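You operate a simulated robot arm through the tools that you are given. There is no shell and no other tool. Be economical: measure what you need, move in short steps, check, and stop when the job is done.

You run a simulated robot arm. Do the job below in one go: nothing can be reset, and whatever is moved stays where it is left.

## Task
Take the blue tag marked clean and put it on the yellow card marked store. Take the white tag marked empty and put it on the top of small steel table. Press the white button marked check three times. Take the sleeve with three green bands and leave it on the top of carton with green band. The order is free.

Only the result counts: the job must be done as asked and must still hold three seconds after the hand-in. Knocking over, shifting, dropping, spilling or breaking anything else fails it.

## Robot
A 7-joint arm with a two-finger parallel gripper on a trunk, on a base that drives. Base frame: it is fixed to the floor where the robot stands at the start and does not move with it; the origin is under the middle of the robot, x ahead of it, y to its left, z up; the surface under the hand at the start is at about z = 920. Lengths are in mm, angles in degrees, forces in N, time in s.
With the tool pointing down near the work surface it reaches from about 100 to 860 mm from the robot's upright axis, wherever it stands. Its first joint turns from -166.0 to 166.0 degrees. Places, roughly: blue tag marked clean [750, 0, 1250]; sleeve with three green bands [-5500, -4500, 1250]; top of carton with green band [-2700, -3900, 1100]; top of small steel table [1000, -500, 700]; white button marked check [-4600, -2100, 900]; white tag marked empty [750, 0, 1250]; yellow card marked store [750, -1500, 750]. Payload 3.91 kg.
The tool frame sits at the grasp point between the pads (the TCP): z along the fingers, y along the line on which they close. The tips reach 30 mm beyond it. The gripper opens to 110 mm. The fingers are 20 mm wide and 10 mm thick; the gripper's body (48 by 112 mm) begins 55 mm behind the TCP.
Orientation is told as [roll, pitch, yaw] about the base's x, y, z axes, in that order, counted from this pose: with the fingers straight down and closing along the base's y, the tool's x points along the base's -x, its y along +y and its z along -z.

## Interface
- The arm moves only by the tool play_rows. Its argument "targets" is a list of rows, each a list of 7 numbers: the shift along the tool's x, y, z in units of 20 mm (1.0 is 20 mm), then the turn, a rotation vector about the tool's x, y, z in units of 6 degrees (1.0 is 6 degrees), then the closure in counts, from 0 (fully open) to 255 (shut). In form: [[dx, dy, dz, wx, wy, wz, grip], ...]. A call has 1 to 10 rows; each row shifts and turns the commanded pose from where the row before left it, along the tool's axes as they then stand. A call with a number of a shift or a turn outside -1 to 1 is refused whole. A row lasts 0.2 s, in which the tool goes at most 50 mm and 8.6 degrees; a call with a longer step from one row to the next is refused whole, and so is a gripper value outside its range. Where a pose cannot be reached the arm comes as near as it can. A force on the tool above 40 N (or 10 N above the force at the start of the call, whichever is more), or a blocked arm, ends the call early, and 0.2 s more pass. Each finger travels about 72 mm/s and halts on what it meets, pressing with about 44 N; the grip force reading is that of the motor and also rises with nothing between the fingers. The clock runs only during rows and for 0.2 s after the last one: add rows that do not move to give the fingers time. It gives the time, the measured TCP pose, the force on the tool (base axes), the opening and the grip force at its end, in the units of the frame above (readings bear some noise), with the torque about the TCP (base axes, N m) and any sound that the robot's microphone picked up.
- Cameras (640 x 400 px; columns grow to the right, rows downward): "scene" is now at [259.5, -17.3, 1205]; the picture's right is [-0.21, -0.98, 0.00], its down [-0.05, 0.01, -1.00] and it looks along [0.98, -0.21, -0.05] (base axes); focal length 254 px, centre (320, 200). "wrist" rides on the gripper at [72, 17, -103] in the tool frame; the picture's right is [-0.23, 0.97, 0.00], its down [-0.76, -0.18, -0.62] and it looks along [-0.61, -0.14, 0.78] (tool axes); focal length 222 px, centre (320, 200). There is no depth. A picture from a camera that has moved, and an enlarged one, comes with that camera's place and axes in the base frame and with its lens.
- capture(camera): a new picture of that camera. It takes no simulated time.
- slide_trunk(by): slides the trunk up (or, below 0, down) by that many mm; the arm and the scene camera ride with it, the base frame stays. It gives what a move gives, with no picture.
- roll_base(legs): drives the robot by 1 to 6 legs, each [ahead, left, turn to the left] in mm, mm and degrees, along the robot's own axes; the way and the turn of a leg run together, so that a leg with both is an arc; at most 1500 mm and 180 degrees a leg. The arm and the cameras ride along, it lands a little off, and it stops where it bumps. It gives what a move gives.
- pan_tilt(pan, tilt): turns the head with the scene camera to pan (to the left, within 86 degrees either way) and tilt (down, from -29 to 69), counted from straight ahead of the robot. It gives what a move gives.
- zoom(camera, box): a new picture of the part [left, top, right, bottom] of that camera's present view, enlarged. It takes no simulated time.
- close_job(): hands the job in; it is judged then, once.

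Work in short steps. Places have to be worked out from the pictures, the camera data and where the tool is seen: move nearer, look again, correct. Check each grasp and each placing, and mend what went wrong. You have 165 turns and 112 pictures in all, those below and enlarged ones among them. Open the gripper and draw the arm clear of the work before you hand the job in, unless the task says otherwise; then end with one line.

The tools are called after ">>>" as a command line: name --pt "numbers of a row" for each row, then --argument value for the rest, lists and objects as JSON in quotes. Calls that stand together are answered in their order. play_rows: Moves the arm, as the interface text tells. Its arguments: {"type":"object","properties":{"targets":{"type":"array","items":{"type":"array","items":{"type":"number"}}}},"required":["targets"]} The other tools are called the same way: slide_trunk (by) slides the trunk up or down; roll_base (legs) drives the base; pan_tilt (pan, tilt) turns the head that bears the scene camera; capture (camera) takes a picture; zoom (camera, box) takes an enlarged picture of a part of a camera's view; close_job () hands the job in.

At the start:

```text
time: 0.0
ee_pos: [667.2, -37.8, 1000.4]
tool_rot: [0.0, 0.1, 0.0]
force: [0.3, 0.7, 0.4]
wrist_torque: [0.0, -0.01, 0.0]
opening: 110.2
grip_force: 0.1
trunk travel left (down, up): [-340.0, 342.0]
robot x, y, heading: [0.4, 0.1, -0.1]
head pan, tilt: [-11.9, 3.1]
```

scene: 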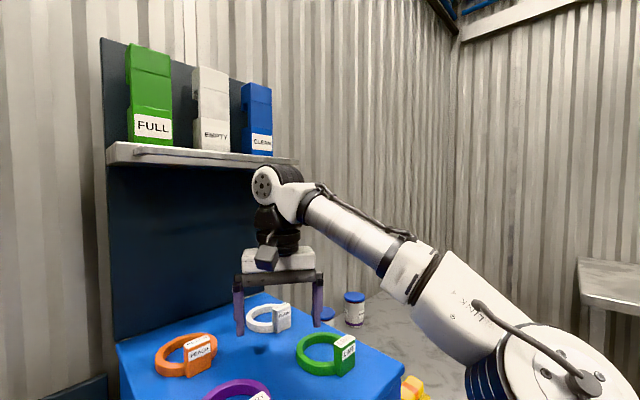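
wrist: 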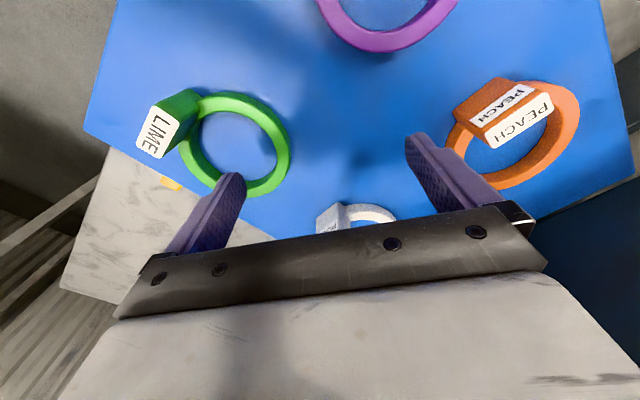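

I see three tags on a shelf ahead; I zoom on them to judge shape and place.

>>> zoom --camera "scene" --box '[90, 30, 310, 170]'

>>> pan_tilt --pan -50 --tilt 25

>>> capture --camera "scene"

```text
2.86 times, centred on (200, 100) of scene
camera zoom: at [259.5, -17.3, 1205.0], right [-0.21, -0.98, 0.0], down [-0.05, 0.01, -1.0], along [0.98, -0.21, -0.05], focal length 727 px, centre (663, 486)
```

zoom: 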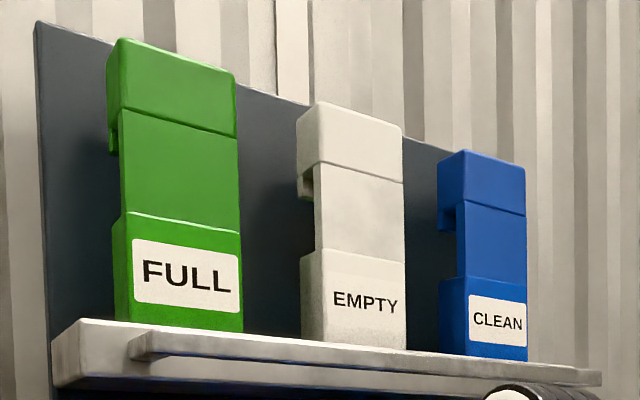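

```text
time: 1.0
ee_pos: [666.1, -37.7, 1000.4]
tool_rot: [0.0, 0.0, 0.0]
force: [0.5, 0.1, 0.9]
wrist_torque: [-0.01, -0.01, 0.02]
opening: 110.2
grip_force: 0.1
trunk travel left (down, up): [-340.0, 342.0]
robot x, y, heading: [0.9, 0.4, -0.0]
head pan, tilt: [-50.0, 25.0]
```

```text
108 pictures are left
camera scene: at [229.5, -69.0, 1169.6], right [-0.77, -0.64, 0.0], down [-0.27, 0.32, -0.91], along [0.58, -0.69, -0.42], focal length 254 px, centre (320, 200)
```

scene: 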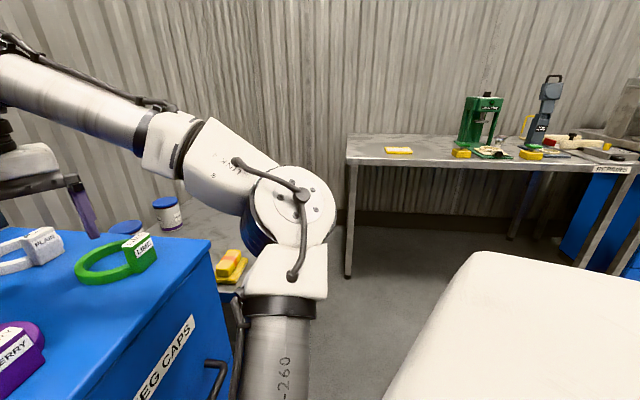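

I retract the arm 200 mm from the shelf so the trunk can be raised safely.

>>> play_rows --pt "1 0 0 0 0 0 0" --pt "1 0 0 0 0 0 0" --pt "1 0 0 0 0 0 0" --pt "1 0 0 0 0 0 0" --pt "1 0 0 0 0 0 0" --pt "1 0 0 0 0 0 0" --pt "1 0 0 0 0 0 0" --pt "1 0 0 0 0 0 0" --pt "1 0 0 0 0 0 0" --pt "1 0 0 0 0 0 0"

>>> slide_trunk --by 300

>>> pan_tilt --pan 0 --tilt 25

>>> capture --camera "scene"

>>> capture --camera "wrist"

```text
time: 3.3
ee_pos: [470.7, -3.1, 998.0]
tool_rot: [0.7, 0.6, 8.9]
force: [-0.2, 0.4, 0.0]
wrist_torque: [0.0, 0.0, -0.02]
opening: 110.0
grip_force: 0.1
trunk travel left (down, up): [-340.0, 342.0]
robot x, y, heading: [1.6, -0.1, 0.2]
head pan, tilt: [-50.0, 25.0]
stopped in row 10: the arm was blocked; the commanded pose is now the measured one
```

```text
time: 6.3
ee_pos: [470.9, -3.1, 1298.3]
tool_rot: [0.7, 0.6, 8.8]
force: [-0.5, -0.4, 0.2]
wrist_torque: [0.02, 0.01, 0.04]
opening: 110.0
grip_force: 0.1
trunk travel left (down, up): [-640.0, 42.0]
robot x, y, heading: [0.2, -0.6, -0.1]
head pan, tilt: [-50.0, 25.0]
```

```text
time: 7.5
ee_pos: [470.0, -2.6, 1298.9]
tool_rot: [0.7, 0.7, 8.8]
force: [-0.1, 0.0, -1.2]
wrist_torque: [-0.04, 0.01, 0.0]
opening: 110.2
grip_force: 0.0
trunk travel left (down, up): [-640.0, 42.0]
robot x, y, heading: [-1.8, 0.6, -0.1]
head pan, tilt: [0.0, 25.0]
```

```text
107 pictures are left
camera scene: at [262.3, 1.5, 1469.6], right [0.0, -1.0, 0.0], down [-0.42, 0.0, -0.91], along [0.91, 0.0, -0.42], focal length 254 px, centre (320, 200)
```

scene: 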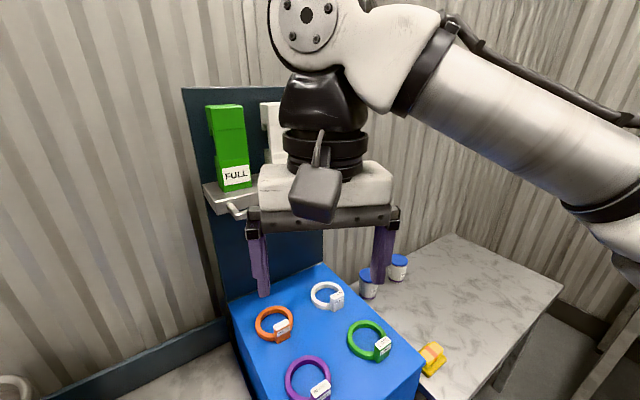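

```text
106 pictures are left
camera wrist: at [399.8, 1.0, 1401.6], right [0.08, 1.0, 0.01], down [0.79, -0.07, 0.61], along [0.61, -0.04, -0.79], focal length 222 px, centre (320, 200)
```

wrist: 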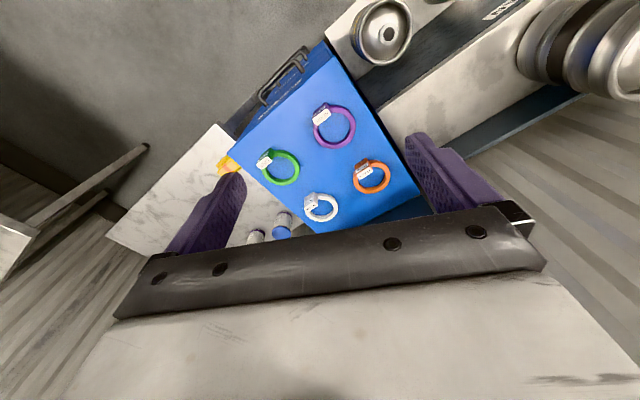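

The FULL tag's foot triangulates to about (758,143,1277), so the shelf top is near z=1277. I move the hand right to unveil the other tags.

>>> play_rows --pt "0 -1 0 0 0 -0.7 0" --pt "0 -1 0 0 0 -0.7 0" --pt "0 -1 0 0 0 0 0" --pt "0 -1 0 0 0 0 0" --pt "0 -1 0 0 0 0 0" --pt "0 -1 0 0 0 0 0" --pt "0 -1 0 0 0 0 0" --pt "0 -1 0 0 0 0 0" --pt "0 -1 0 0 0 0 0" --pt "0 -1 0 0 0 0 0"

>>> pan_tilt --pan 5 --tilt 15

>>> capture --camera "scene"

```text
time: 8.4
ee_pos: [494.8, -29.4, 1293.8]
tool_rot: [2.7, 0.3, 26.6]
force: [0.1, 0.7, -0.3]
wrist_torque: [-0.01, 0.0, 0.01]
opening: 110.0
grip_force: 0.1
trunk travel left (down, up): [-640.0, 42.0]
robot x, y, heading: [3.5, -4.1, -0.2]
head pan, tilt: [0.0, 25.0]
stopped in row 4: the arm was blocked; the commanded pose is now the measured one
```

```text
time: 9.1
ee_pos: [493.8, -27.5, 1295.3]
tool_rot: [2.7, 0.3, 26.4]
force: [0.1, -0.7, 0.2]
wrist_torque: [0.03, 0.02, -0.01]
opening: 109.9
grip_force: 0.1
trunk travel left (down, up): [-640.0, 42.0]
robot x, y, heading: [-1.0, -1.0, -0.1]
head pan, tilt: [5.0, 15.0]
```

```text
105 pictures are left
camera scene: at [263.3, 9.7, 1485.7], right [0.09, -1.0, 0.0], down [-0.26, -0.02, -0.97], along [0.96, 0.08, -0.26], focal length 254 px, centre (320, 200)
```

scene: 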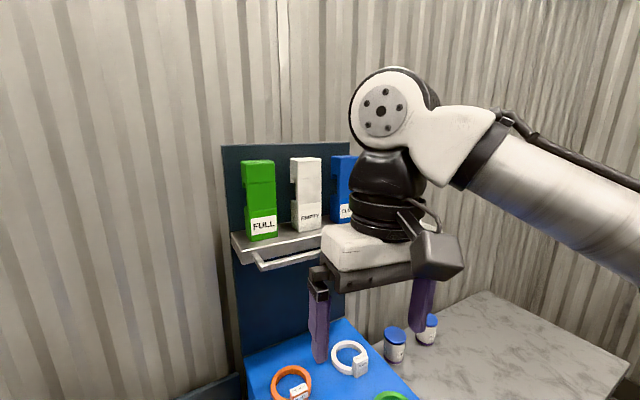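

The arm is folded tightly; the view is enough. I zoom on the tags.

>>> zoom --camera "scene" --box '[220, 130, 380, 280]'

```text
2.67 times, centred on (300, 205) of scene
camera zoom: at [263.3, 9.7, 1485.7], right [0.09, -1.0, 0.0], down [-0.26, -0.02, -0.97], along [0.96, 0.08, -0.26], focal length 678 px, centre (373, 187)
```

zoom: 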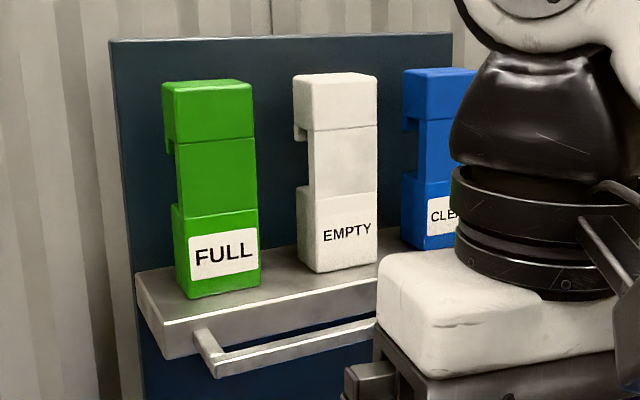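

Triangulated: the shelf is yawed about 33°, the EMPTY tag centre is near (803,86), CLEAN near (862,-1), top z about 1425, width about 56. I look down to see how far the base can move forward.

>>> pan_tilt --pan 0 --tilt 62

>>> capture --camera "scene"

>>> pan_tilt --pan -50 --tilt 40

>>> capture --camera "scene"

```text
time: 10.2
ee_pos: [494.3, -28.9, 1295.1]
tool_rot: [2.7, 0.2, 26.4]
force: [0.4, -0.5, 0.5]
wrist_torque: [0.01, 0.0, -0.02]
opening: 109.8
grip_force: 0.0
trunk travel left (down, up): [-640.0, 42.0]
robot x, y, heading: [-0.3, 1.1, 0.1]
head pan, tilt: [0.0, 62.0]
```

```text
103 pictures are left
camera scene: at [234.6, 1.6, 1417.3], right [0.0, -1.0, 0.0], down [-0.88, 0.0, -0.47], along [0.47, 0.0, -0.88], focal length 254 px, centre (320, 200)
```

scene: 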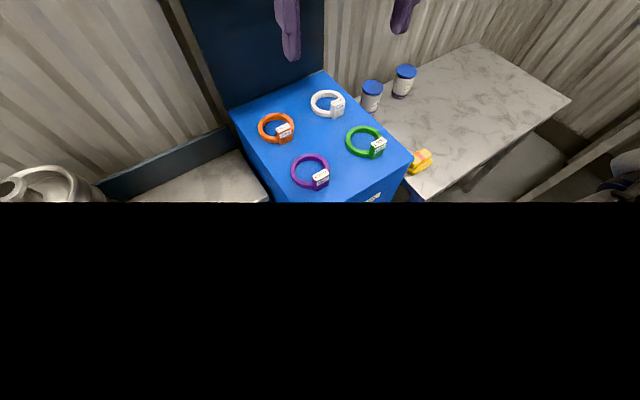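

```text
time: 11.4
ee_pos: [494.8, -28.6, 1294.8]
tool_rot: [2.7, 0.1, 26.4]
force: [0.1, 0.6, 0.5]
wrist_torque: [0.0, 0.02, 0.03]
opening: 110.2
grip_force: 0.1
trunk travel left (down, up): [-640.0, 42.0]
robot x, y, heading: [3.7, -1.2, 0.2]
head pan, tilt: [-50.0, 40.0]
```

```text
102 pictures are left
camera scene: at [224.9, -63.5, 1446.2], right [-0.77, -0.64, 0.0], down [-0.41, 0.49, -0.77], along [0.49, -0.59, -0.64], focal length 254 px, centre (320, 200)
```

scene: 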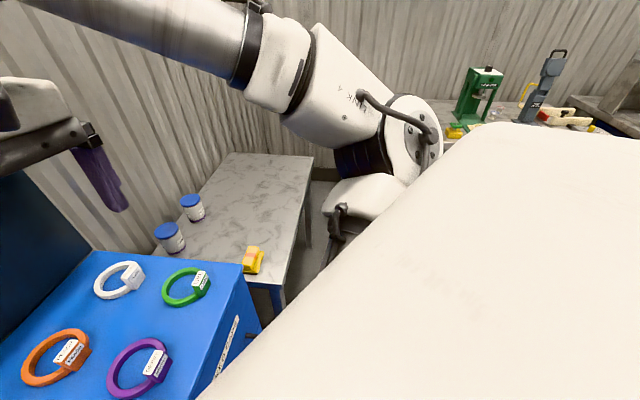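

The blue table's near corner is about (438,63) and its front edge runs away to the right. I drive to about (150,-250) and turn 33° left, to face the shelf squarely.

>>> roll_base --legs '[[0, -250, 0], [150, 0, 0], [0, 0, 33]]'

>>> pan_tilt --pan 20 --tilt 15

>>> capture --camera "scene"

```text
time: 16.5
ee_pos: [577.9, -4.8, 1294.4]
tool_rot: [2.7, 0.1, 58.9]
force: [-0.4, 0.8, 0.4]
wrist_torque: [0.01, 0.0, 0.0]
opening: 109.8
grip_force: 0.1
trunk travel left (down, up): [-640.0, 42.0]
robot x, y, heading: [146.7, -248.5, 32.5]
head pan, tilt: [-50.0, 40.0]
```

```text
time: 17.9
ee_pos: [579.6, -5.2, 1294.6]
tool_rot: [2.9, 0.2, 59.1]
force: [-0.3, -1.3, -0.2]
wrist_torque: [-0.02, 0.01, 0.0]
opening: 110.0
grip_force: 0.0
trunk travel left (down, up): [-640.0, 42.0]
robot x, y, heading: [152.5, -250.5, 32.5]
head pan, tilt: [20.0, 15.0]
```

```text
101 pictures are left
camera scene: at [346.9, -80.2, 1485.8], right [0.79, -0.61, 0.0], down [-0.16, -0.21, -0.97], along [0.59, 0.77, -0.26], focal length 254 px, centre (320, 200)
```

scene: 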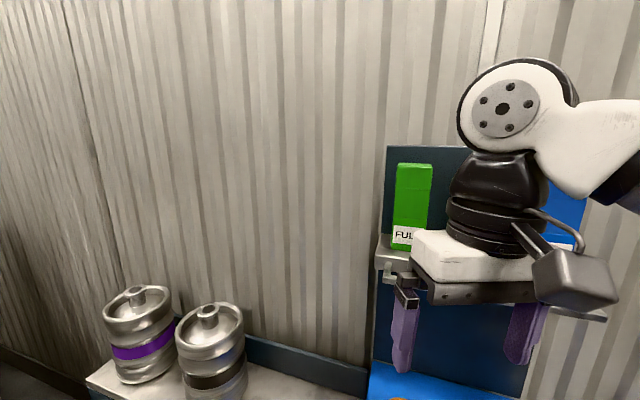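

I raise the hand by about 180 mm in place and turn the yaw back to about 33°.

>>> play_rows --pt "0 0 -1 0 0 0.55 0" --pt "0 0 -1 0 0 0.55 0" --pt "0 0 -1 0 0 0.55 0" --pt "0 0 -1 0 0 0.55 0" --pt "0 0 -1 0 0 0.55 0" --pt "0 0 -1 0 0 0.55 0" --pt "0 0 -1 0 0 0.55 0" --pt "0 0 -1 0 0 0.55 0" --pt "0 0 -1 0 0 0 0"

```text
time: 19.9
ee_pos: [579.7, -10.3, 1320.3]
tool_rot: [8.9, 2.3, 36.4]
force: [-0.9, -0.2, -0.2]
wrist_torque: [0.04, 0.0, -0.02]
opening: 110.0
grip_force: 0.1
out of reach, approached as far as the arm can: row 2, 3, 4, 5, 6, 7, 8, 9
trunk travel left (down, up): [-640.0, 42.0]
robot x, y, heading: [144.5, -247.1, 32.6]
head pan, tilt: [20.0, 15.0]
```

Upward reach is limited at this fold; I raise the trunk the remaining 40 and move the hand forward along the tool, correcting the tilt.

>>> slide_trunk --by 40

>>> play_rows --pt "-1 0 0 0.3 -0.1 0.1 0" --pt "-1 0 0 0.3 -0.1 0.1 0" --pt "-1 0 0 0.3 -0.1 0.1 0" --pt "-1 0 0 0.3 0 0.1 0" --pt "-1 0 0 0.3 0 0.1 0"

```text
time: 20.8
ee_pos: [581.6, -11.6, 1358.9]
tool_rot: [9.0, 2.4, 36.0]
force: [-0.1, 0.7, 0.2]
wrist_torque: [0.02, 0.01, 0.02]
opening: 109.9
grip_force: 0.1
trunk travel left (down, up): [-680.0, 2.0]
robot x, y, heading: [148.3, -251.7, 32.7]
head pan, tilt: [20.0, 15.0]
```

```text
time: 22.0
ee_pos: [655.8, 40.2, 1326.6]
tool_rot: [-6.5, -0.8, 29.2]
force: [0.0, 0.1, 0.1]
wrist_torque: [0.01, -0.02, -0.01]
opening: 110.0
grip_force: 0.1
out of reach, approached as far as the arm can: row 1, 2, 3, 4, 5
trunk travel left (down, up): [-680.0, 2.0]
robot x, y, heading: [144.4, -246.8, 32.6]
head pan, tilt: [20.0, 15.0]
```

The command was above reach with the tool vertical, so I'll grasp with the tool tilted 60° forward instead; I lower the command while tilting the tool.

>>> play_rows --pt "0 0 1 -0.25 -1 -0.12 0" --pt "0 0 1 -0.25 -1 -0.12 0" --pt "0 0 1 -0.25 -1 -0.12 0" --pt "0 0 1 -0.25 -1 -0.12 0" --pt "0.8 0 0.5 0 -1 0 0" --pt "0.8 0 0.5 0 -1 0 0" --pt "0.8 0 0.5 0 -1 0 0" --pt "0.8 0 0.5 0 -1 0 0" --pt "0.8 0 0.5 0 -1 0 0" --pt "0.8 0 0.5 0 -1 0 0"

>>> capture --camera "scene"

>>> capture --camera "wrist"

```text
time: 24.2
ee_pos: [719.9, 47.3, 1211.0]
tool_rot: [-2.7, -60.4, 36.0]
force: [-0.2, 0.7, 0.7]
wrist_torque: [0.01, 0.01, 0.03]
opening: 110.2
grip_force: 0.0
out of reach, approached as far as the arm can: row 8, 9, 10
trunk travel left (down, up): [-680.0, 2.0]
robot x, y, heading: [149.0, -247.6, 32.5]
head pan, tilt: [20.0, 15.0]
```

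```text
100 pictures are left
camera scene: at [347.0, -80.1, 1525.8], right [0.79, -0.61, 0.0], down [-0.16, -0.21, -0.97], along [0.59, 0.77, -0.26], focal length 254 px, centre (320, 200)
```

scene: 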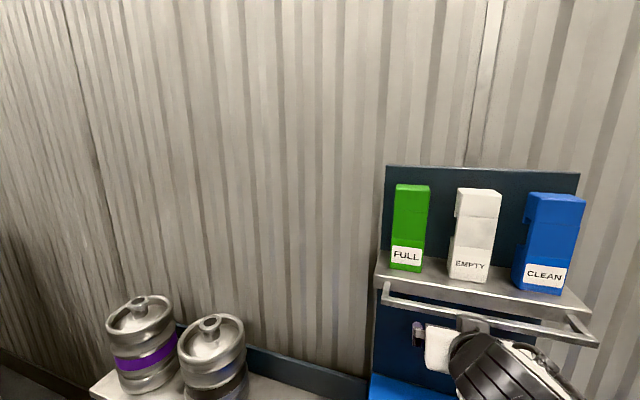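

```text
99 pictures are left
camera wrist: at [607.4, -9.4, 1197.2], right [-0.45, 0.88, 0.17], down [-0.05, -0.22, 0.97], along [0.89, 0.43, 0.14], focal length 222 px, centre (320, 200)
```

wrist: 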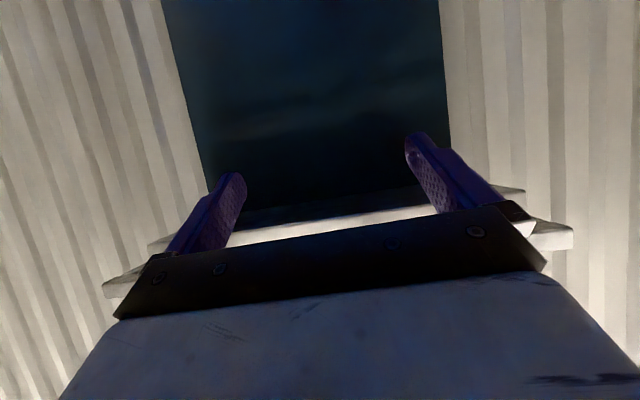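

The hand ended lower than intended, below the shelf rail. I back it straight out horizontally, and check what the reading does.

>>> play_rows --pt "0.5 0 -0.866 0 0 0 0" --pt "0.5 0 -0.866 0 0 0 0" --pt "0.5 0 -0.866 0 0 0 0" --pt "0.5 0 -0.866 0 0 0 0" --pt "0.5 0 -0.866 0 0 0 0" --pt "0.5 0 -0.866 0 0 0 0" --pt "0.5 0 -0.866 0 0 0 0"

>>> pan_tilt --pan 5 --tilt 35

>>> capture --camera "scene"

```text
time: 25.8
ee_pos: [675.5, -17.8, 1271.1]
tool_rot: [-2.7, -60.3, 36.0]
force: [0.0, -1.3, -0.8]
wrist_torque: [-0.01, 0.03, 0.01]
opening: 109.9
grip_force: 0.1
out of reach, approached as far as the arm can: row 1, 2, 3, 4, 5, 6, 7
trunk travel left (down, up): [-680.0, 2.0]
robot x, y, heading: [144.9, -244.5, 32.4]
head pan, tilt: [20.0, 15.0]
```

```text
time: 26.6
ee_pos: [676.1, -16.8, 1272.0]
tool_rot: [-2.6, -60.2, 36.0]
force: [0.8, -0.7, -0.2]
wrist_torque: [0.0, 0.01, 0.01]
opening: 110.0
grip_force: 0.0
trunk travel left (down, up): [-680.0, 2.0]
robot x, y, heading: [147.5, -250.1, 32.8]
head pan, tilt: [5.0, 35.0]
```

```text
98 pictures are left
camera scene: at [359.8, -100.5, 1493.9], right [0.61, -0.79, 0.0], down [-0.45, -0.35, -0.82], along [0.65, 0.5, -0.57], focal length 254 px, centre (320, 200)
```

scene: 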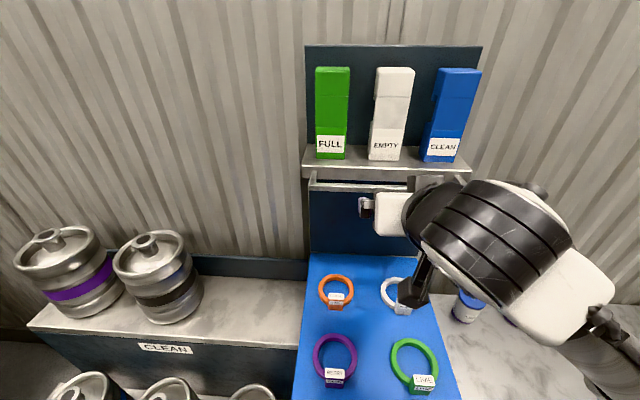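

The arm settles nearest to the command it can reach. I look right-down to understand the arm's posture.

>>> pan_tilt --pan -60 --tilt 45

>>> capture --camera "scene"

>>> pan_tilt --pan -40 --tilt 10

>>> capture --camera "scene"

```text
time: 27.9
ee_pos: [676.2, -17.0, 1271.8]
tool_rot: [-2.7, -60.2, 35.9]
force: [0.3, -0.4, 0.3]
wrist_torque: [-0.02, 0.01, -0.03]
opening: 110.0
grip_force: 0.1
trunk travel left (down, up): [-680.0, 2.0]
robot x, y, heading: [148.2, -247.3, 32.5]
head pan, tilt: [-60.0, 45.0]
```

```text
97 pictures are left
camera scene: at [362.4, -191.7, 1479.0], right [-0.46, -0.89, 0.0], down [-0.63, 0.32, -0.71], along [0.63, -0.32, -0.71], focal length 254 px, centre (320, 200)
```

scene: 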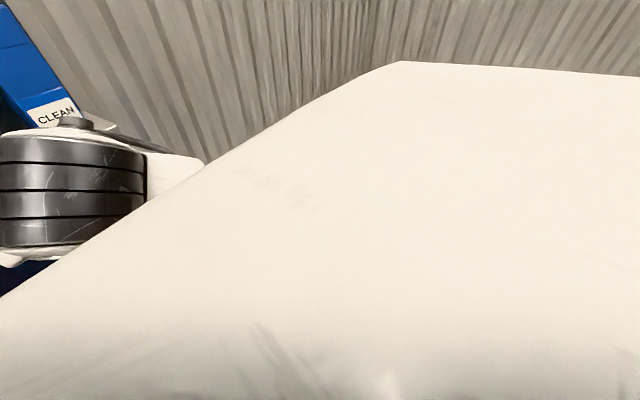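

```text
time: 29.0
ee_pos: [674.6, -18.1, 1271.9]
tool_rot: [-2.7, -60.2, 36.1]
force: [0.5, -0.4, -0.7]
wrist_torque: [0.02, 0.01, 0.0]
opening: 110.2
grip_force: 0.1
trunk travel left (down, up): [-680.0, 2.0]
robot x, y, heading: [149.3, -245.4, 32.5]
head pan, tilt: [-40.0, 10.0]
```

```text
96 pictures are left
camera scene: at [382.4, -166.3, 1533.8], right [-0.13, -0.99, 0.0], down [-0.17, 0.02, -0.98], along [0.98, -0.13, -0.17], focal length 254 px, centre (320, 200)
```

scene: 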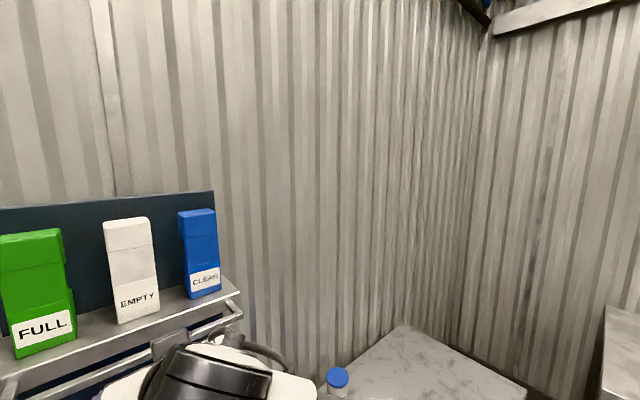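

The readings fit an inner-radius limit: tilted, the wrist sits too near the body. I back the base 120 mm so the tags lie farther out, then lift the hand.

>>> roll_base --legs '[[-120, 0, 0]]'

>>> play_rows --pt "-1 0 0.3 0.2 0 0.1 0" --pt "-1 0 0.3 0.2 0 0.1 0" --pt "-1 0 0.3 0 0 0.1 0" --pt "-1 0 0.3 0 0 0 0"

```text
time: 30.2
ee_pos: [576.6, -82.5, 1272.6]
tool_rot: [-2.6, -60.3, 35.8]
force: [0.0, -1.1, 0.2]
wrist_torque: [-0.03, -0.02, 0.01]
opening: 110.1
grip_force: 0.1
trunk travel left (down, up): [-680.0, 2.0]
robot x, y, heading: [52.1, -310.1, 32.6]
head pan, tilt: [-40.0, 10.0]
```

```text
time: 31.2
ee_pos: [627.6, -48.5, 1330.8]
tool_rot: [-2.0, -60.3, 32.2]
force: [-0.5, -0.5, 0.0]
wrist_torque: [-0.02, 0.0, 0.0]
opening: 110.1
grip_force: 0.1
trunk travel left (down, up): [-680.0, 2.0]
robot x, y, heading: [47.6, -311.3, 32.4]
head pan, tilt: [-40.0, 10.0]
```

Reachable now. I raise to z≈1365, shift left 19 and go forward 80, then look with both cameras.

>>> play_rows --pt "-0.7 0.19 0.52 0 0 0 0" --pt "-0.7 0.19 0.52 0 0 0 0" --pt "-0.7 0.19 0.52 0 0 0 0" --pt "-0.7 0.19 0.52 0 0 0 0" --pt "-0.7 0.19 0.52 0 0 0 0"

>>> capture --camera "wrist"

>>> pan_tilt --pan 10 --tilt 15

>>> capture --camera "scene"

```text
time: 32.4
ee_pos: [687.2, 8.4, 1363.3]
tool_rot: [-2.0, -60.2, 32.1]
force: [0.0, 0.0, 0.2]
wrist_torque: [-0.03, 0.0, -0.01]
opening: 109.9
grip_force: 0.0
trunk travel left (down, up): [-680.0, 2.0]
robot x, y, heading: [49.5, -312.1, 32.2]
head pan, tilt: [-40.0, 10.0]
```

```text
95 pictures are left
camera wrist: at [572.2, -41.9, 1349.8], right [-0.4, 0.9, 0.18], down [-0.06, -0.22, 0.97], along [0.92, 0.38, 0.14], focal length 222 px, centre (320, 200)
```

wrist: 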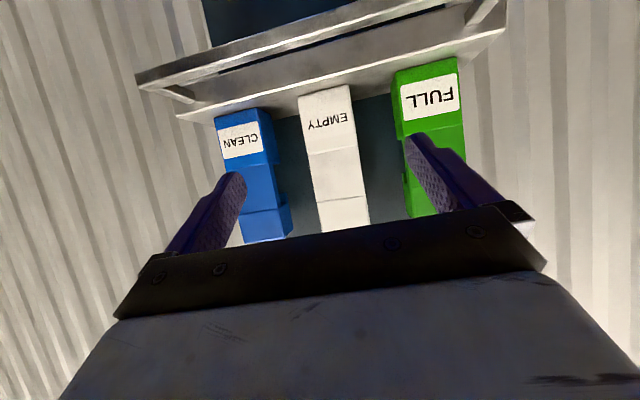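

```text
time: 33.6
ee_pos: [687.4, 7.3, 1363.8]
tool_rot: [-1.9, -60.3, 32.2]
force: [-0.1, -0.3, 0.9]
wrist_torque: [0.03, -0.02, 0.01]
opening: 110.4
grip_force: 0.1
trunk travel left (down, up): [-680.0, 2.0]
robot x, y, heading: [48.0, -309.7, 32.7]
head pan, tilt: [10.0, 15.0]
```

```text
94 pictures are left
camera scene: at [260.7, -154.6, 1525.8], right [0.68, -0.74, 0.0], down [-0.19, -0.17, -0.97], along [0.71, 0.65, -0.26], focal length 254 px, centre (320, 200)
```

scene: 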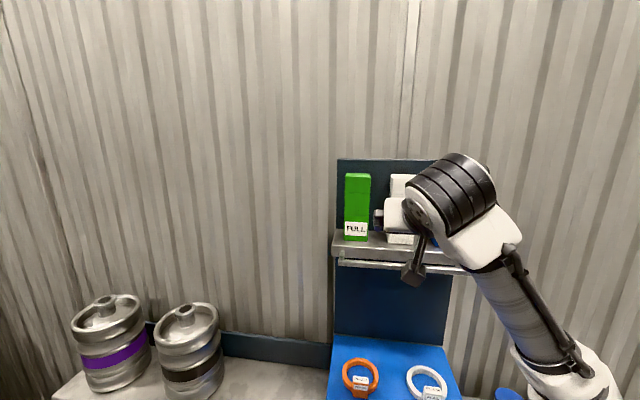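

The wrist view matches my estimate of the EMPTY tag (foot centre predicted (326,93), seen (324,91)). I narrow the gripper to about 86 mm and advance 119 mm.

>>> play_rows --pt "-0.425 0.02 0.736 0 0 0 56" --pt "-0.425 0.02 0.736 0 0 0 56" --pt "-0.425 0.02 0.736 0 0 0 56" --pt "-0.425 0.02 0.736 0 0 0 56" --pt "-0.425 0.02 0.736 0 0 0 56"

>>> capture --camera "wrist"

```text
time: 34.8
ee_pos: [760.9, 53.0, 1365.6]
tool_rot: [-1.9, -60.4, 32.1]
force: [1.0, -1.2, 0.0]
wrist_torque: [0.02, 0.0, 0.01]
opening: 85.8
grip_force: 0.1
trunk travel left (down, up): [-680.0, 2.0]
robot x, y, heading: [45.8, -310.7, 32.3]
head pan, tilt: [10.0, 15.0]
```

```text
93 pictures are left
camera wrist: at [645.3, 3.0, 1352.3], right [-0.4, 0.9, 0.18], down [-0.06, -0.22, 0.97], along [0.92, 0.38, 0.14], focal length 222 px, centre (320, 200)
```

wrist: 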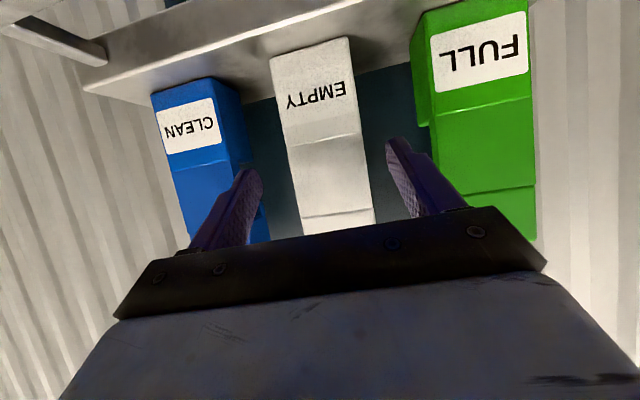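

Aligned between neighbours; I advance the last 33 mm with 4 mm left.

>>> play_rows --pt "-0.41 0.12 0.71 0 0 0 56" --pt "-0.41 0.1 0.71 0 0 0 56"

>>> capture --camera "wrist"

```text
time: 35.4
ee_pos: [786.0, 72.1, 1364.7]
tool_rot: [-1.9, -60.4, 32.3]
force: [-0.1, -0.3, -0.7]
wrist_torque: [0.0, 0.01, -0.01]
opening: 85.7
grip_force: 0.0
trunk travel left (down, up): [-680.0, 2.0]
robot x, y, heading: [49.3, -308.8, 32.7]
head pan, tilt: [10.0, 15.0]
```

```text
92 pictures are left
camera wrist: at [670.3, 22.6, 1351.8], right [-0.4, 0.9, 0.18], down [-0.06, -0.22, 0.97], along [0.92, 0.38, 0.14], focal length 222 px, centre (320, 200)
```

wrist: 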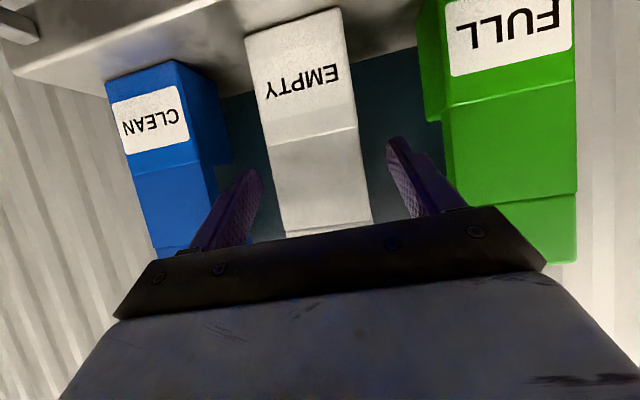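

Fingers straddle the EMPTY tag; I close.

>>> play_rows --pt "0 0 0 0 0 0 120" --pt "0 0 0 0 0 0 255" --pt "0 0 0 0 0 0 255" --pt "0 0 0 0 0 0 255"

>>> capture --camera "wrist"

```text
time: 36.4
ee_pos: [784.8, 72.4, 1366.4]
tool_rot: [-1.8, -60.3, 32.2]
force: [0.2, 1.1, 0.5]
wrist_torque: [0.12, 0.03, 0.0]
opening: 56.4
grip_force: 43.8
trunk travel left (down, up): [-680.0, 2.0]
robot x, y, heading: [49.4, -311.3, 32.4]
head pan, tilt: [10.0, 15.0]
```

```text
91 pictures are left
camera wrist: at [669.9, 22.5, 1352.0], right [-0.4, 0.9, 0.18], down [-0.06, -0.22, 0.97], along [0.91, 0.38, 0.14], focal length 222 px, centre (320, 200)
```

wrist: 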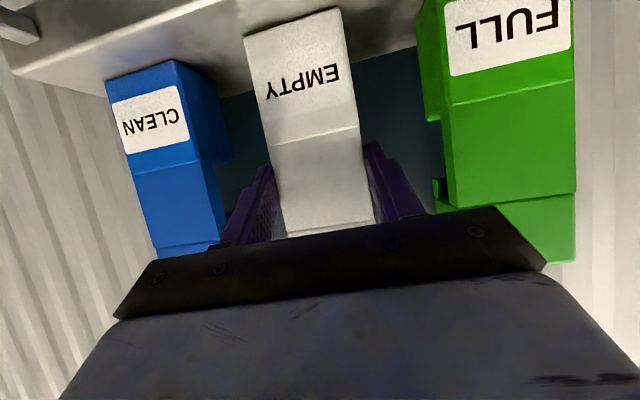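

Gripped (56 mm, 44 N). Lift 30 mm and check.

>>> play_rows --pt "-0.4 0 -0.25 0 0 0 255" --pt "-0.8 0 -0.46 0 0 0 255" --pt "-0.3 0 -0.17 0 0 0 255"

>>> capture --camera "wrist"

```text
time: 37.2
ee_pos: [783.0, 73.2, 1399.7]
tool_rot: [-1.8, -60.3, 32.2]
force: [-0.4, 0.5, -1.3]
wrist_torque: [-0.02, 0.03, 0.0]
opening: 56.2
grip_force: 44.6
trunk travel left (down, up): [-680.0, 2.0]
robot x, y, heading: [50.8, -309.7, 32.4]
head pan, tilt: [10.0, 15.0]
```

```text
90 pictures are left
camera wrist: at [668.3, 23.5, 1387.4], right [-0.4, 0.9, 0.18], down [-0.06, -0.22, 0.97], along [0.91, 0.38, 0.14], focal length 222 px, centre (320, 200)
```

wrist: 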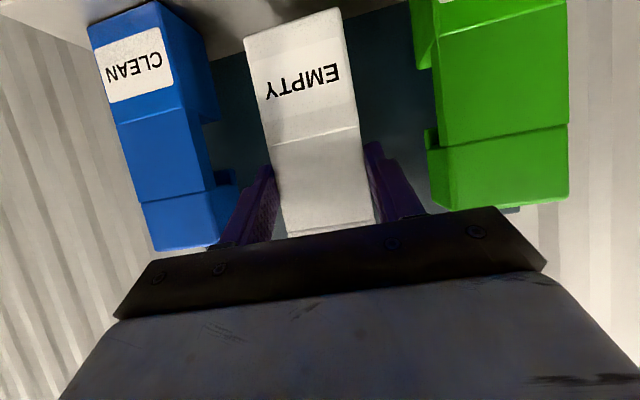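

Tag lifted cleanly. I withdraw 190 mm straight back.

>>> play_rows --pt "0.5 0 -0.866 0 0 0 255" --pt "0.5 0 -0.866 0 0 0 255" --pt "0.5 0 -0.866 0 0 0 255" --pt "0.5 0 -0.866 0 0 0 255" --pt "0.5 0 -0.866 0 0 0 255" --pt "0.5 0 -0.866 0 0 0 255" --pt "0.5 0 -0.866 0 0 0 255" --pt "0.5 0 -0.866 0 0 0 255" --pt "0.5 0 -0.866 0 0 0 255"

>>> pan_tilt --pan -50 --tilt 30

>>> capture --camera "scene"

```text
time: 39.2
ee_pos: [629.9, -16.9, 1399.8]
tool_rot: [-1.9, -60.4, 32.2]
force: [-0.5, -0.4, -0.8]
wrist_torque: [0.02, 0.01, 0.01]
opening: 56.1
grip_force: 43.8
trunk travel left (down, up): [-680.0, 2.0]
robot x, y, heading: [47.0, -310.6, 32.5]
head pan, tilt: [10.0, 15.0]
```

```text
time: 40.5
ee_pos: [631.5, -14.4, 1399.2]
tool_rot: [-2.0, -60.2, 32.2]
force: [-0.6, -0.1, -1.0]
wrist_torque: [0.0, 0.03, -0.02]
opening: 56.5
grip_force: 44.2
trunk travel left (down, up): [-680.0, 2.0]
robot x, y, heading: [46.4, -313.7, 32.5]
head pan, tilt: [-50.0, 30.0]
```

```text
89 pictures are left
camera scene: at [278.2, -244.8, 1501.6], right [-0.3, -0.95, 0.0], down [-0.48, 0.15, -0.87], along [0.83, -0.26, -0.5], focal length 254 px, centre (320, 200)
```

scene: 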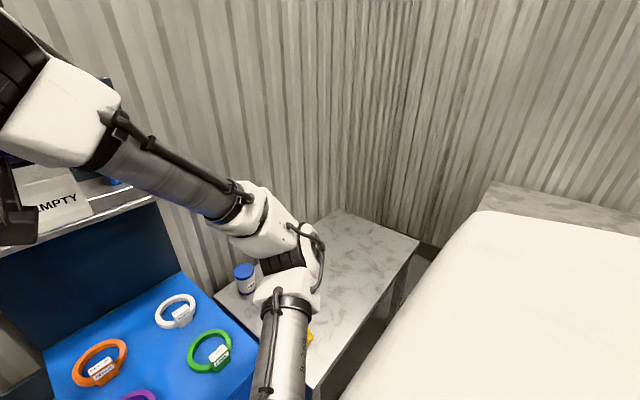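

EMPTY is held. The steel table's front edge runs from about (614,-336) to (1076,-1016), parallel to the shelf; I back up 95 mm and slide right 780 mm to stand before its free middle.

>>> roll_base --legs '[[-95, 0, 0], [0, -780, 0]]'

>>> pan_tilt --pan 25 --tilt 40

>>> capture --camera "scene"

>>> pan_tilt --pan -35 --tilt 30

>>> capture --camera "scene"

```text
time: 47.7
ee_pos: [968.9, -710.2, 1401.0]
tool_rot: [-1.9, -60.2, 33.2]
force: [-0.2, -0.7, -1.3]
wrist_torque: [0.02, 0.02, -0.01]
opening: 56.4
grip_force: 44.0
trunk travel left (down, up): [-680.0, 2.0]
robot x, y, heading: [392.7, -1017.5, 33.5]
head pan, tilt: [-50.0, 30.0]
```

```text
time: 49.1
ee_pos: [967.7, -710.0, 1400.4]
tool_rot: [-1.8, -60.3, 33.1]
force: [0.3, -0.2, -1.4]
wrist_torque: [-0.05, 0.02, 0.03]
opening: 56.1
grip_force: 44.4
trunk travel left (down, up): [-680.0, 2.0]
robot x, y, heading: [393.2, -1017.4, 33.4]
head pan, tilt: [25.0, 40.0]
```

```text
88 pictures are left
camera scene: at [577.8, -847.8, 1486.2], right [0.85, -0.52, 0.0], down [-0.34, -0.55, -0.77], along [0.4, 0.65, -0.64], focal length 254 px, centre (320, 200)
```

scene: 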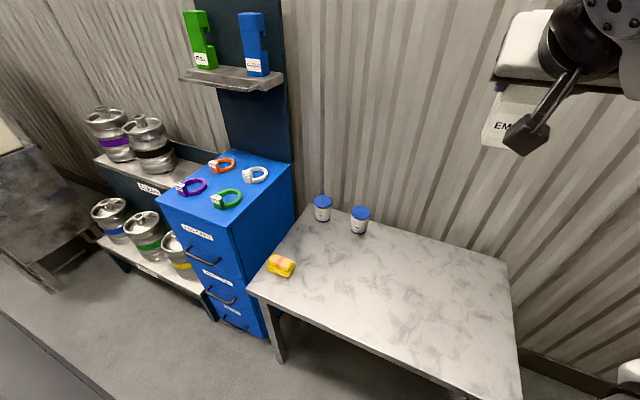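

```text
time: 50.4
ee_pos: [968.8, -710.5, 1400.6]
tool_rot: [-1.8, -60.4, 33.1]
force: [-0.2, -0.7, -0.8]
wrist_torque: [-0.03, 0.03, 0.02]
opening: 56.3
grip_force: 44.4
trunk travel left (down, up): [-680.0, 2.0]
robot x, y, heading: [394.0, -1017.6, 33.3]
head pan, tilt: [-35.0, 30.0]
```

```text
87 pictures are left
camera scene: at [623.8, -922.6, 1501.5], right [-0.02, -1.0, 0.0], down [-0.5, 0.01, -0.87], along [0.87, -0.02, -0.5], focal length 254 px, centre (320, 200)
```

scene: 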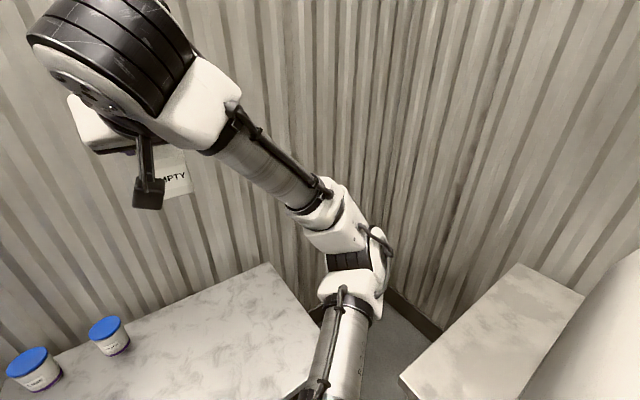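

The table middle is free below the hand. I extend forward 80 mm first, then lower the trunk 400 and look.

>>> play_rows --pt "-0.5 0 0.866 0 0 0 255" --pt "-0.5 0 0.866 0 0 0 255" --pt "-0.5 0 0.866 0 0 0 255" --pt "-0.5 0 0.866 0 0 0 255"

>>> slide_trunk --by -380

>>> capture --camera "scene"

>>> capture --camera "wrist"

```text
time: 51.4
ee_pos: [1035.1, -668.8, 1401.1]
tool_rot: [-1.9, -60.2, 33.2]
force: [0.1, 0.3, -1.3]
wrist_torque: [-0.02, 0.02, 0.02]
opening: 56.0
grip_force: 44.4
trunk travel left (down, up): [-680.0, 2.0]
robot x, y, heading: [395.7, -1014.6, 33.4]
head pan, tilt: [-35.0, 30.0]
```

```text
time: 55.1
ee_pos: [1035.0, -669.1, 1020.2]
tool_rot: [-1.9, -60.2, 33.1]
force: [0.4, 0.5, -1.0]
wrist_torque: [0.0, 0.01, -0.02]
opening: 56.3
grip_force: 44.8
trunk travel left (down, up): [-300.0, 382.0]
robot x, y, heading: [392.1, -1013.5, 33.5]
head pan, tilt: [-35.0, 30.0]
```

```text
86 pictures are left
camera scene: at [623.7, -922.6, 1121.6], right [-0.03, -1.0, 0.0], down [-0.5, 0.01, -0.87], along [0.87, -0.02, -0.5], focal length 254 px, centre (320, 200)
```

scene: 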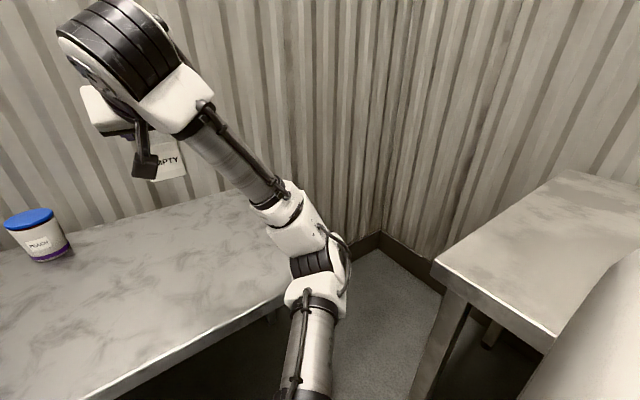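

```text
85 pictures are left
camera wrist: at [921.2, -721.2, 1007.3], right [-0.42, 0.89, 0.18], down [-0.06, -0.22, 0.97], along [0.91, 0.39, 0.14], focal length 222 px, centre (320, 200)
```

wrist: 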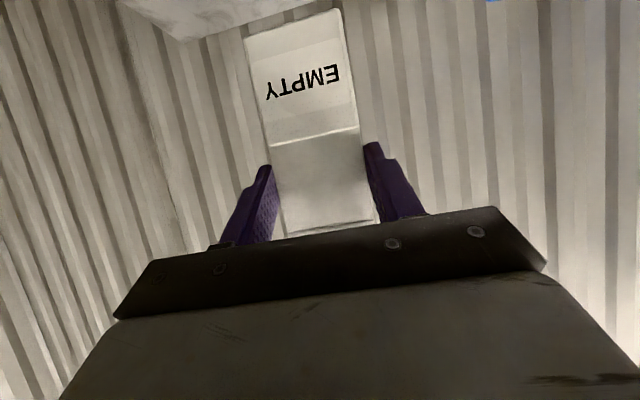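

Table top is near z=700 and the hand is about 160 mm inside the edge. I lower with the arm 120 mm and check the elbow clearance.

>>> play_rows --pt "0.866 0 0.5 0 0 0 255" --pt "0.866 0 0.5 0 0 0 255" --pt "0.866 0 0.5 0 0 0 255" --pt "0.866 0 0.5 0 0 0 255" --pt "0.866 0 0.5 0 0 0 255" --pt "0.866 0 0.5 0 0 0 255"

>>> capture --camera "scene"

```text
time: 56.5
ee_pos: [1028.8, -682.9, 913.6]
tool_rot: [-2.6, -61.3, 33.0]
force: [-0.4, 0.7, -1.8]
wrist_torque: [0.0, 0.03, 0.05]
opening: 56.2
grip_force: 44.3
trunk travel left (down, up): [-300.0, 382.0]
robot x, y, heading: [389.6, -1020.2, 33.4]
head pan, tilt: [-35.0, 30.0]
```

```text
84 pictures are left
camera scene: at [609.5, -929.0, 1124.8], right [-0.03, -1.0, -0.01], down [-0.49, 0.02, -0.87], along [0.87, -0.02, -0.49], focal length 254 px, centre (320, 200)
```

scene: 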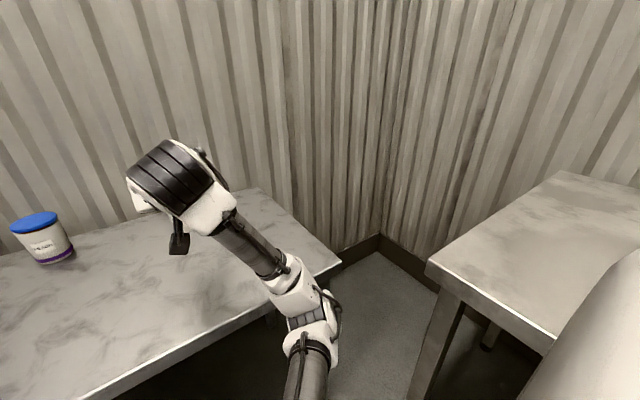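

The robot seems to have shifted slightly back — perhaps the elbow touches the table. I zoom there.

>>> zoom --camera "scene" --box '[200, 220, 420, 400]'

>>> play_rows --pt "0 0 0 0 0 0 255"

```text
2.22 times, centred on (310, 310) of scene
camera zoom: at [609.5, -929.0, 1124.8], right [-0.03, -1.0, -0.01], down [-0.49, 0.02, -0.87], along [0.87, -0.02, -0.49], focal length 565 px, centre (342, -44)
```

zoom: 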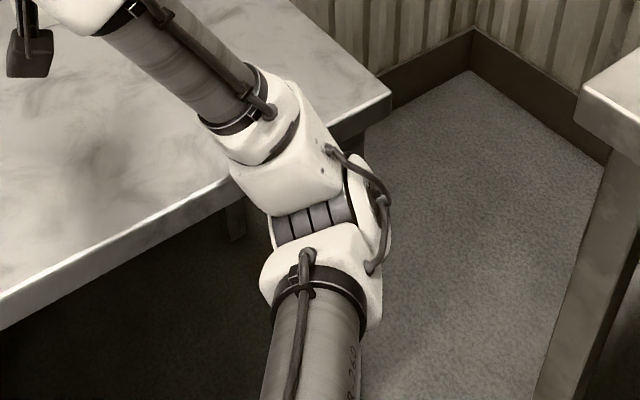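

```text
time: 56.9
ee_pos: [1030.8, -682.0, 910.6]
tool_rot: [-2.2, -61.2, 32.7]
force: [0.1, 0.3, -1.0]
wrist_torque: [-0.02, 0.02, 0.0]
opening: 56.3
grip_force: 43.7
trunk travel left (down, up): [-300.0, 382.0]
robot x, y, heading: [388.1, -1015.9, 33.3]
head pan, tilt: [-35.0, 30.0]
```

The elbow appears to lean on the table edge. I raise the arm again, then back the base 90 mm.

>>> play_rows --pt "-0.866 0 -0.5 0 0 0 255" --pt "-0.866 0 -0.5 0 0 0 255" --pt "-0.866 0 -0.5 0 0 0 255" --pt "-0.866 0 -0.5 0 0 0 255" --pt "-0.866 0 -0.5 0 0 0 255"

>>> capture --camera "scene"

>>> roll_base --legs '[[-100, 0, 0]]'

>>> capture --camera "scene"

```text
time: 58.1
ee_pos: [1037.3, -666.4, 998.4]
tool_rot: [-1.9, -60.2, 33.3]
force: [0.5, 0.4, -1.1]
wrist_torque: [0.01, 0.01, -0.01]
opening: 56.1
grip_force: 43.6
trunk travel left (down, up): [-300.0, 382.0]
robot x, y, heading: [394.1, -1016.3, 33.7]
head pan, tilt: [-35.0, 30.0]
```

```text
82 pictures are left
camera scene: at [626.7, -921.5, 1122.0], right [-0.03, -1.0, 0.0], down [-0.5, 0.01, -0.87], along [0.87, -0.02, -0.5], focal length 254 px, centre (320, 200)
```

scene: 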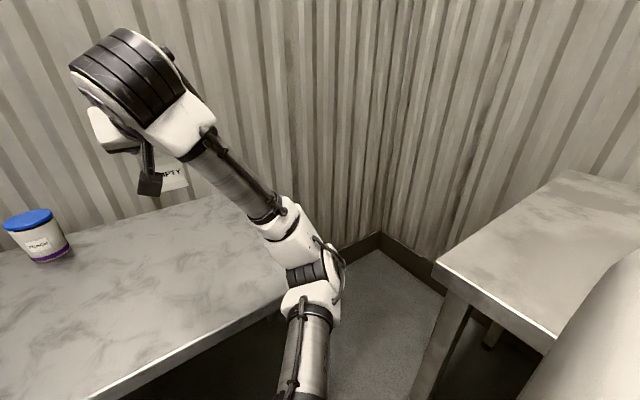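

```text
time: 59.3
ee_pos: [951.4, -726.2, 997.0]
tool_rot: [-1.9, -60.2, 33.1]
force: [0.1, 0.6, -1.3]
wrist_torque: [-0.06, 0.06, 0.03]
opening: 56.1
grip_force: 44.2
trunk travel left (down, up): [-300.0, 382.0]
robot x, y, heading: [308.8, -1068.9, 33.2]
head pan, tilt: [-35.0, 30.0]
```

```text
81 pictures are left
camera scene: at [538.3, -979.6, 1121.6], right [-0.03, -1.0, 0.0], down [-0.5, 0.01, -0.87], along [0.87, -0.02, -0.5], focal length 254 px, centre (320, 200)
```

scene: 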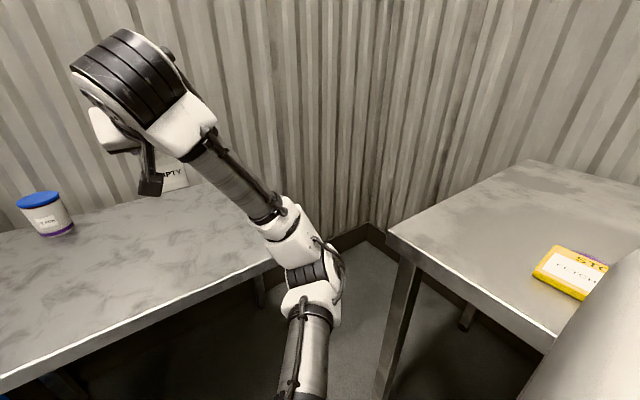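

Clear now. I extend 60 mm while lowering about 108 mm, and check the elbow.

>>> play_rows --pt "0.53 0 0.883 0 0 0 255" --pt "0.53 0 0.883 0 0 0 255" --pt "0.53 0 0.883 0 0 0 255" --pt "0.53 0 0.883 0 0 0 255" --pt "0.53 0 0.883 0 0 0 255" --pt "0.53 0 0.883 0 0 0 255"

>>> capture --camera "scene"

```text
time: 60.7
ee_pos: [1003.5, -695.6, 890.9]
tool_rot: [-2.0, -60.3, 33.0]
force: [-0.6, 0.4, -0.1]
wrist_torque: [-0.01, 0.01, 0.01]
opening: 56.0
grip_force: 44.7
trunk travel left (down, up): [-300.0, 382.0]
robot x, y, heading: [310.3, -1073.3, 33.6]
head pan, tilt: [-35.0, 30.0]
```

```text
80 pictures are left
camera scene: at [538.3, -979.7, 1121.6], right [-0.03, -1.0, 0.0], down [-0.5, 0.01, -0.87], along [0.87, -0.02, -0.5], focal length 254 px, centre (320, 200)
```

scene: 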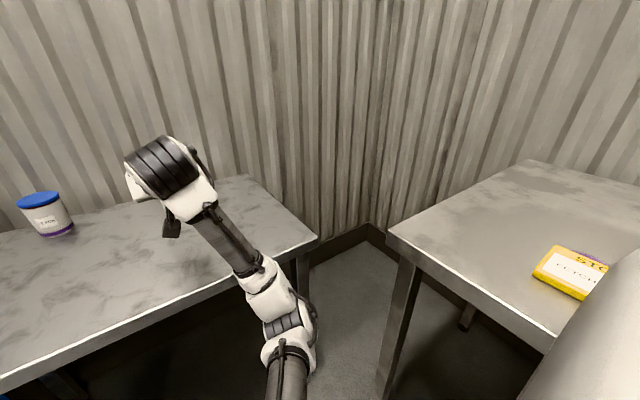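

No contact signs. I lower 80 mm more with the arm.

>>> play_rows --pt "0.866 0 0.5 0 0 0 255" --pt "0.866 0 0.5 0 0 0 255" --pt "0.866 0 0.5 0 0 0 255" --pt "0.866 0 0.5 0 0 0 255"

>>> capture --camera "scene"

>>> capture --camera "wrist"

```text
time: 61.7
ee_pos: [1003.8, -698.8, 814.6]
tool_rot: [-1.9, -61.0, 32.9]
force: [3.0, 1.3, 20.5]
wrist_torque: [0.74, -0.11, -0.06]
opening: 55.8
grip_force: 44.3
trunk travel left (down, up): [-300.0, 382.0]
robot x, y, heading: [309.3, -1070.6, 33.3]
head pan, tilt: [-35.0, 30.0]
```

```text
79 pictures are left
camera scene: at [537.1, -980.3, 1122.6], right [-0.03, -1.0, 0.0], down [-0.5, 0.01, -0.87], along [0.87, -0.02, -0.5], focal length 254 px, centre (320, 200)
```

scene: 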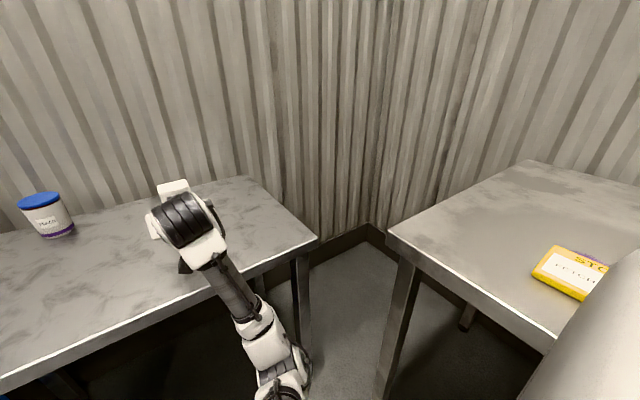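

```text
78 pictures are left
camera wrist: at [889.5, -749.9, 799.6], right [-0.41, 0.89, 0.18], down [-0.07, -0.23, 0.97], along [0.91, 0.39, 0.15], focal length 222 px, centre (320, 200)
```

wrist: 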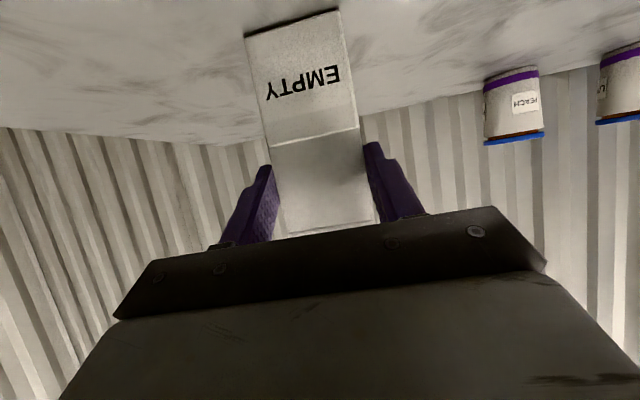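

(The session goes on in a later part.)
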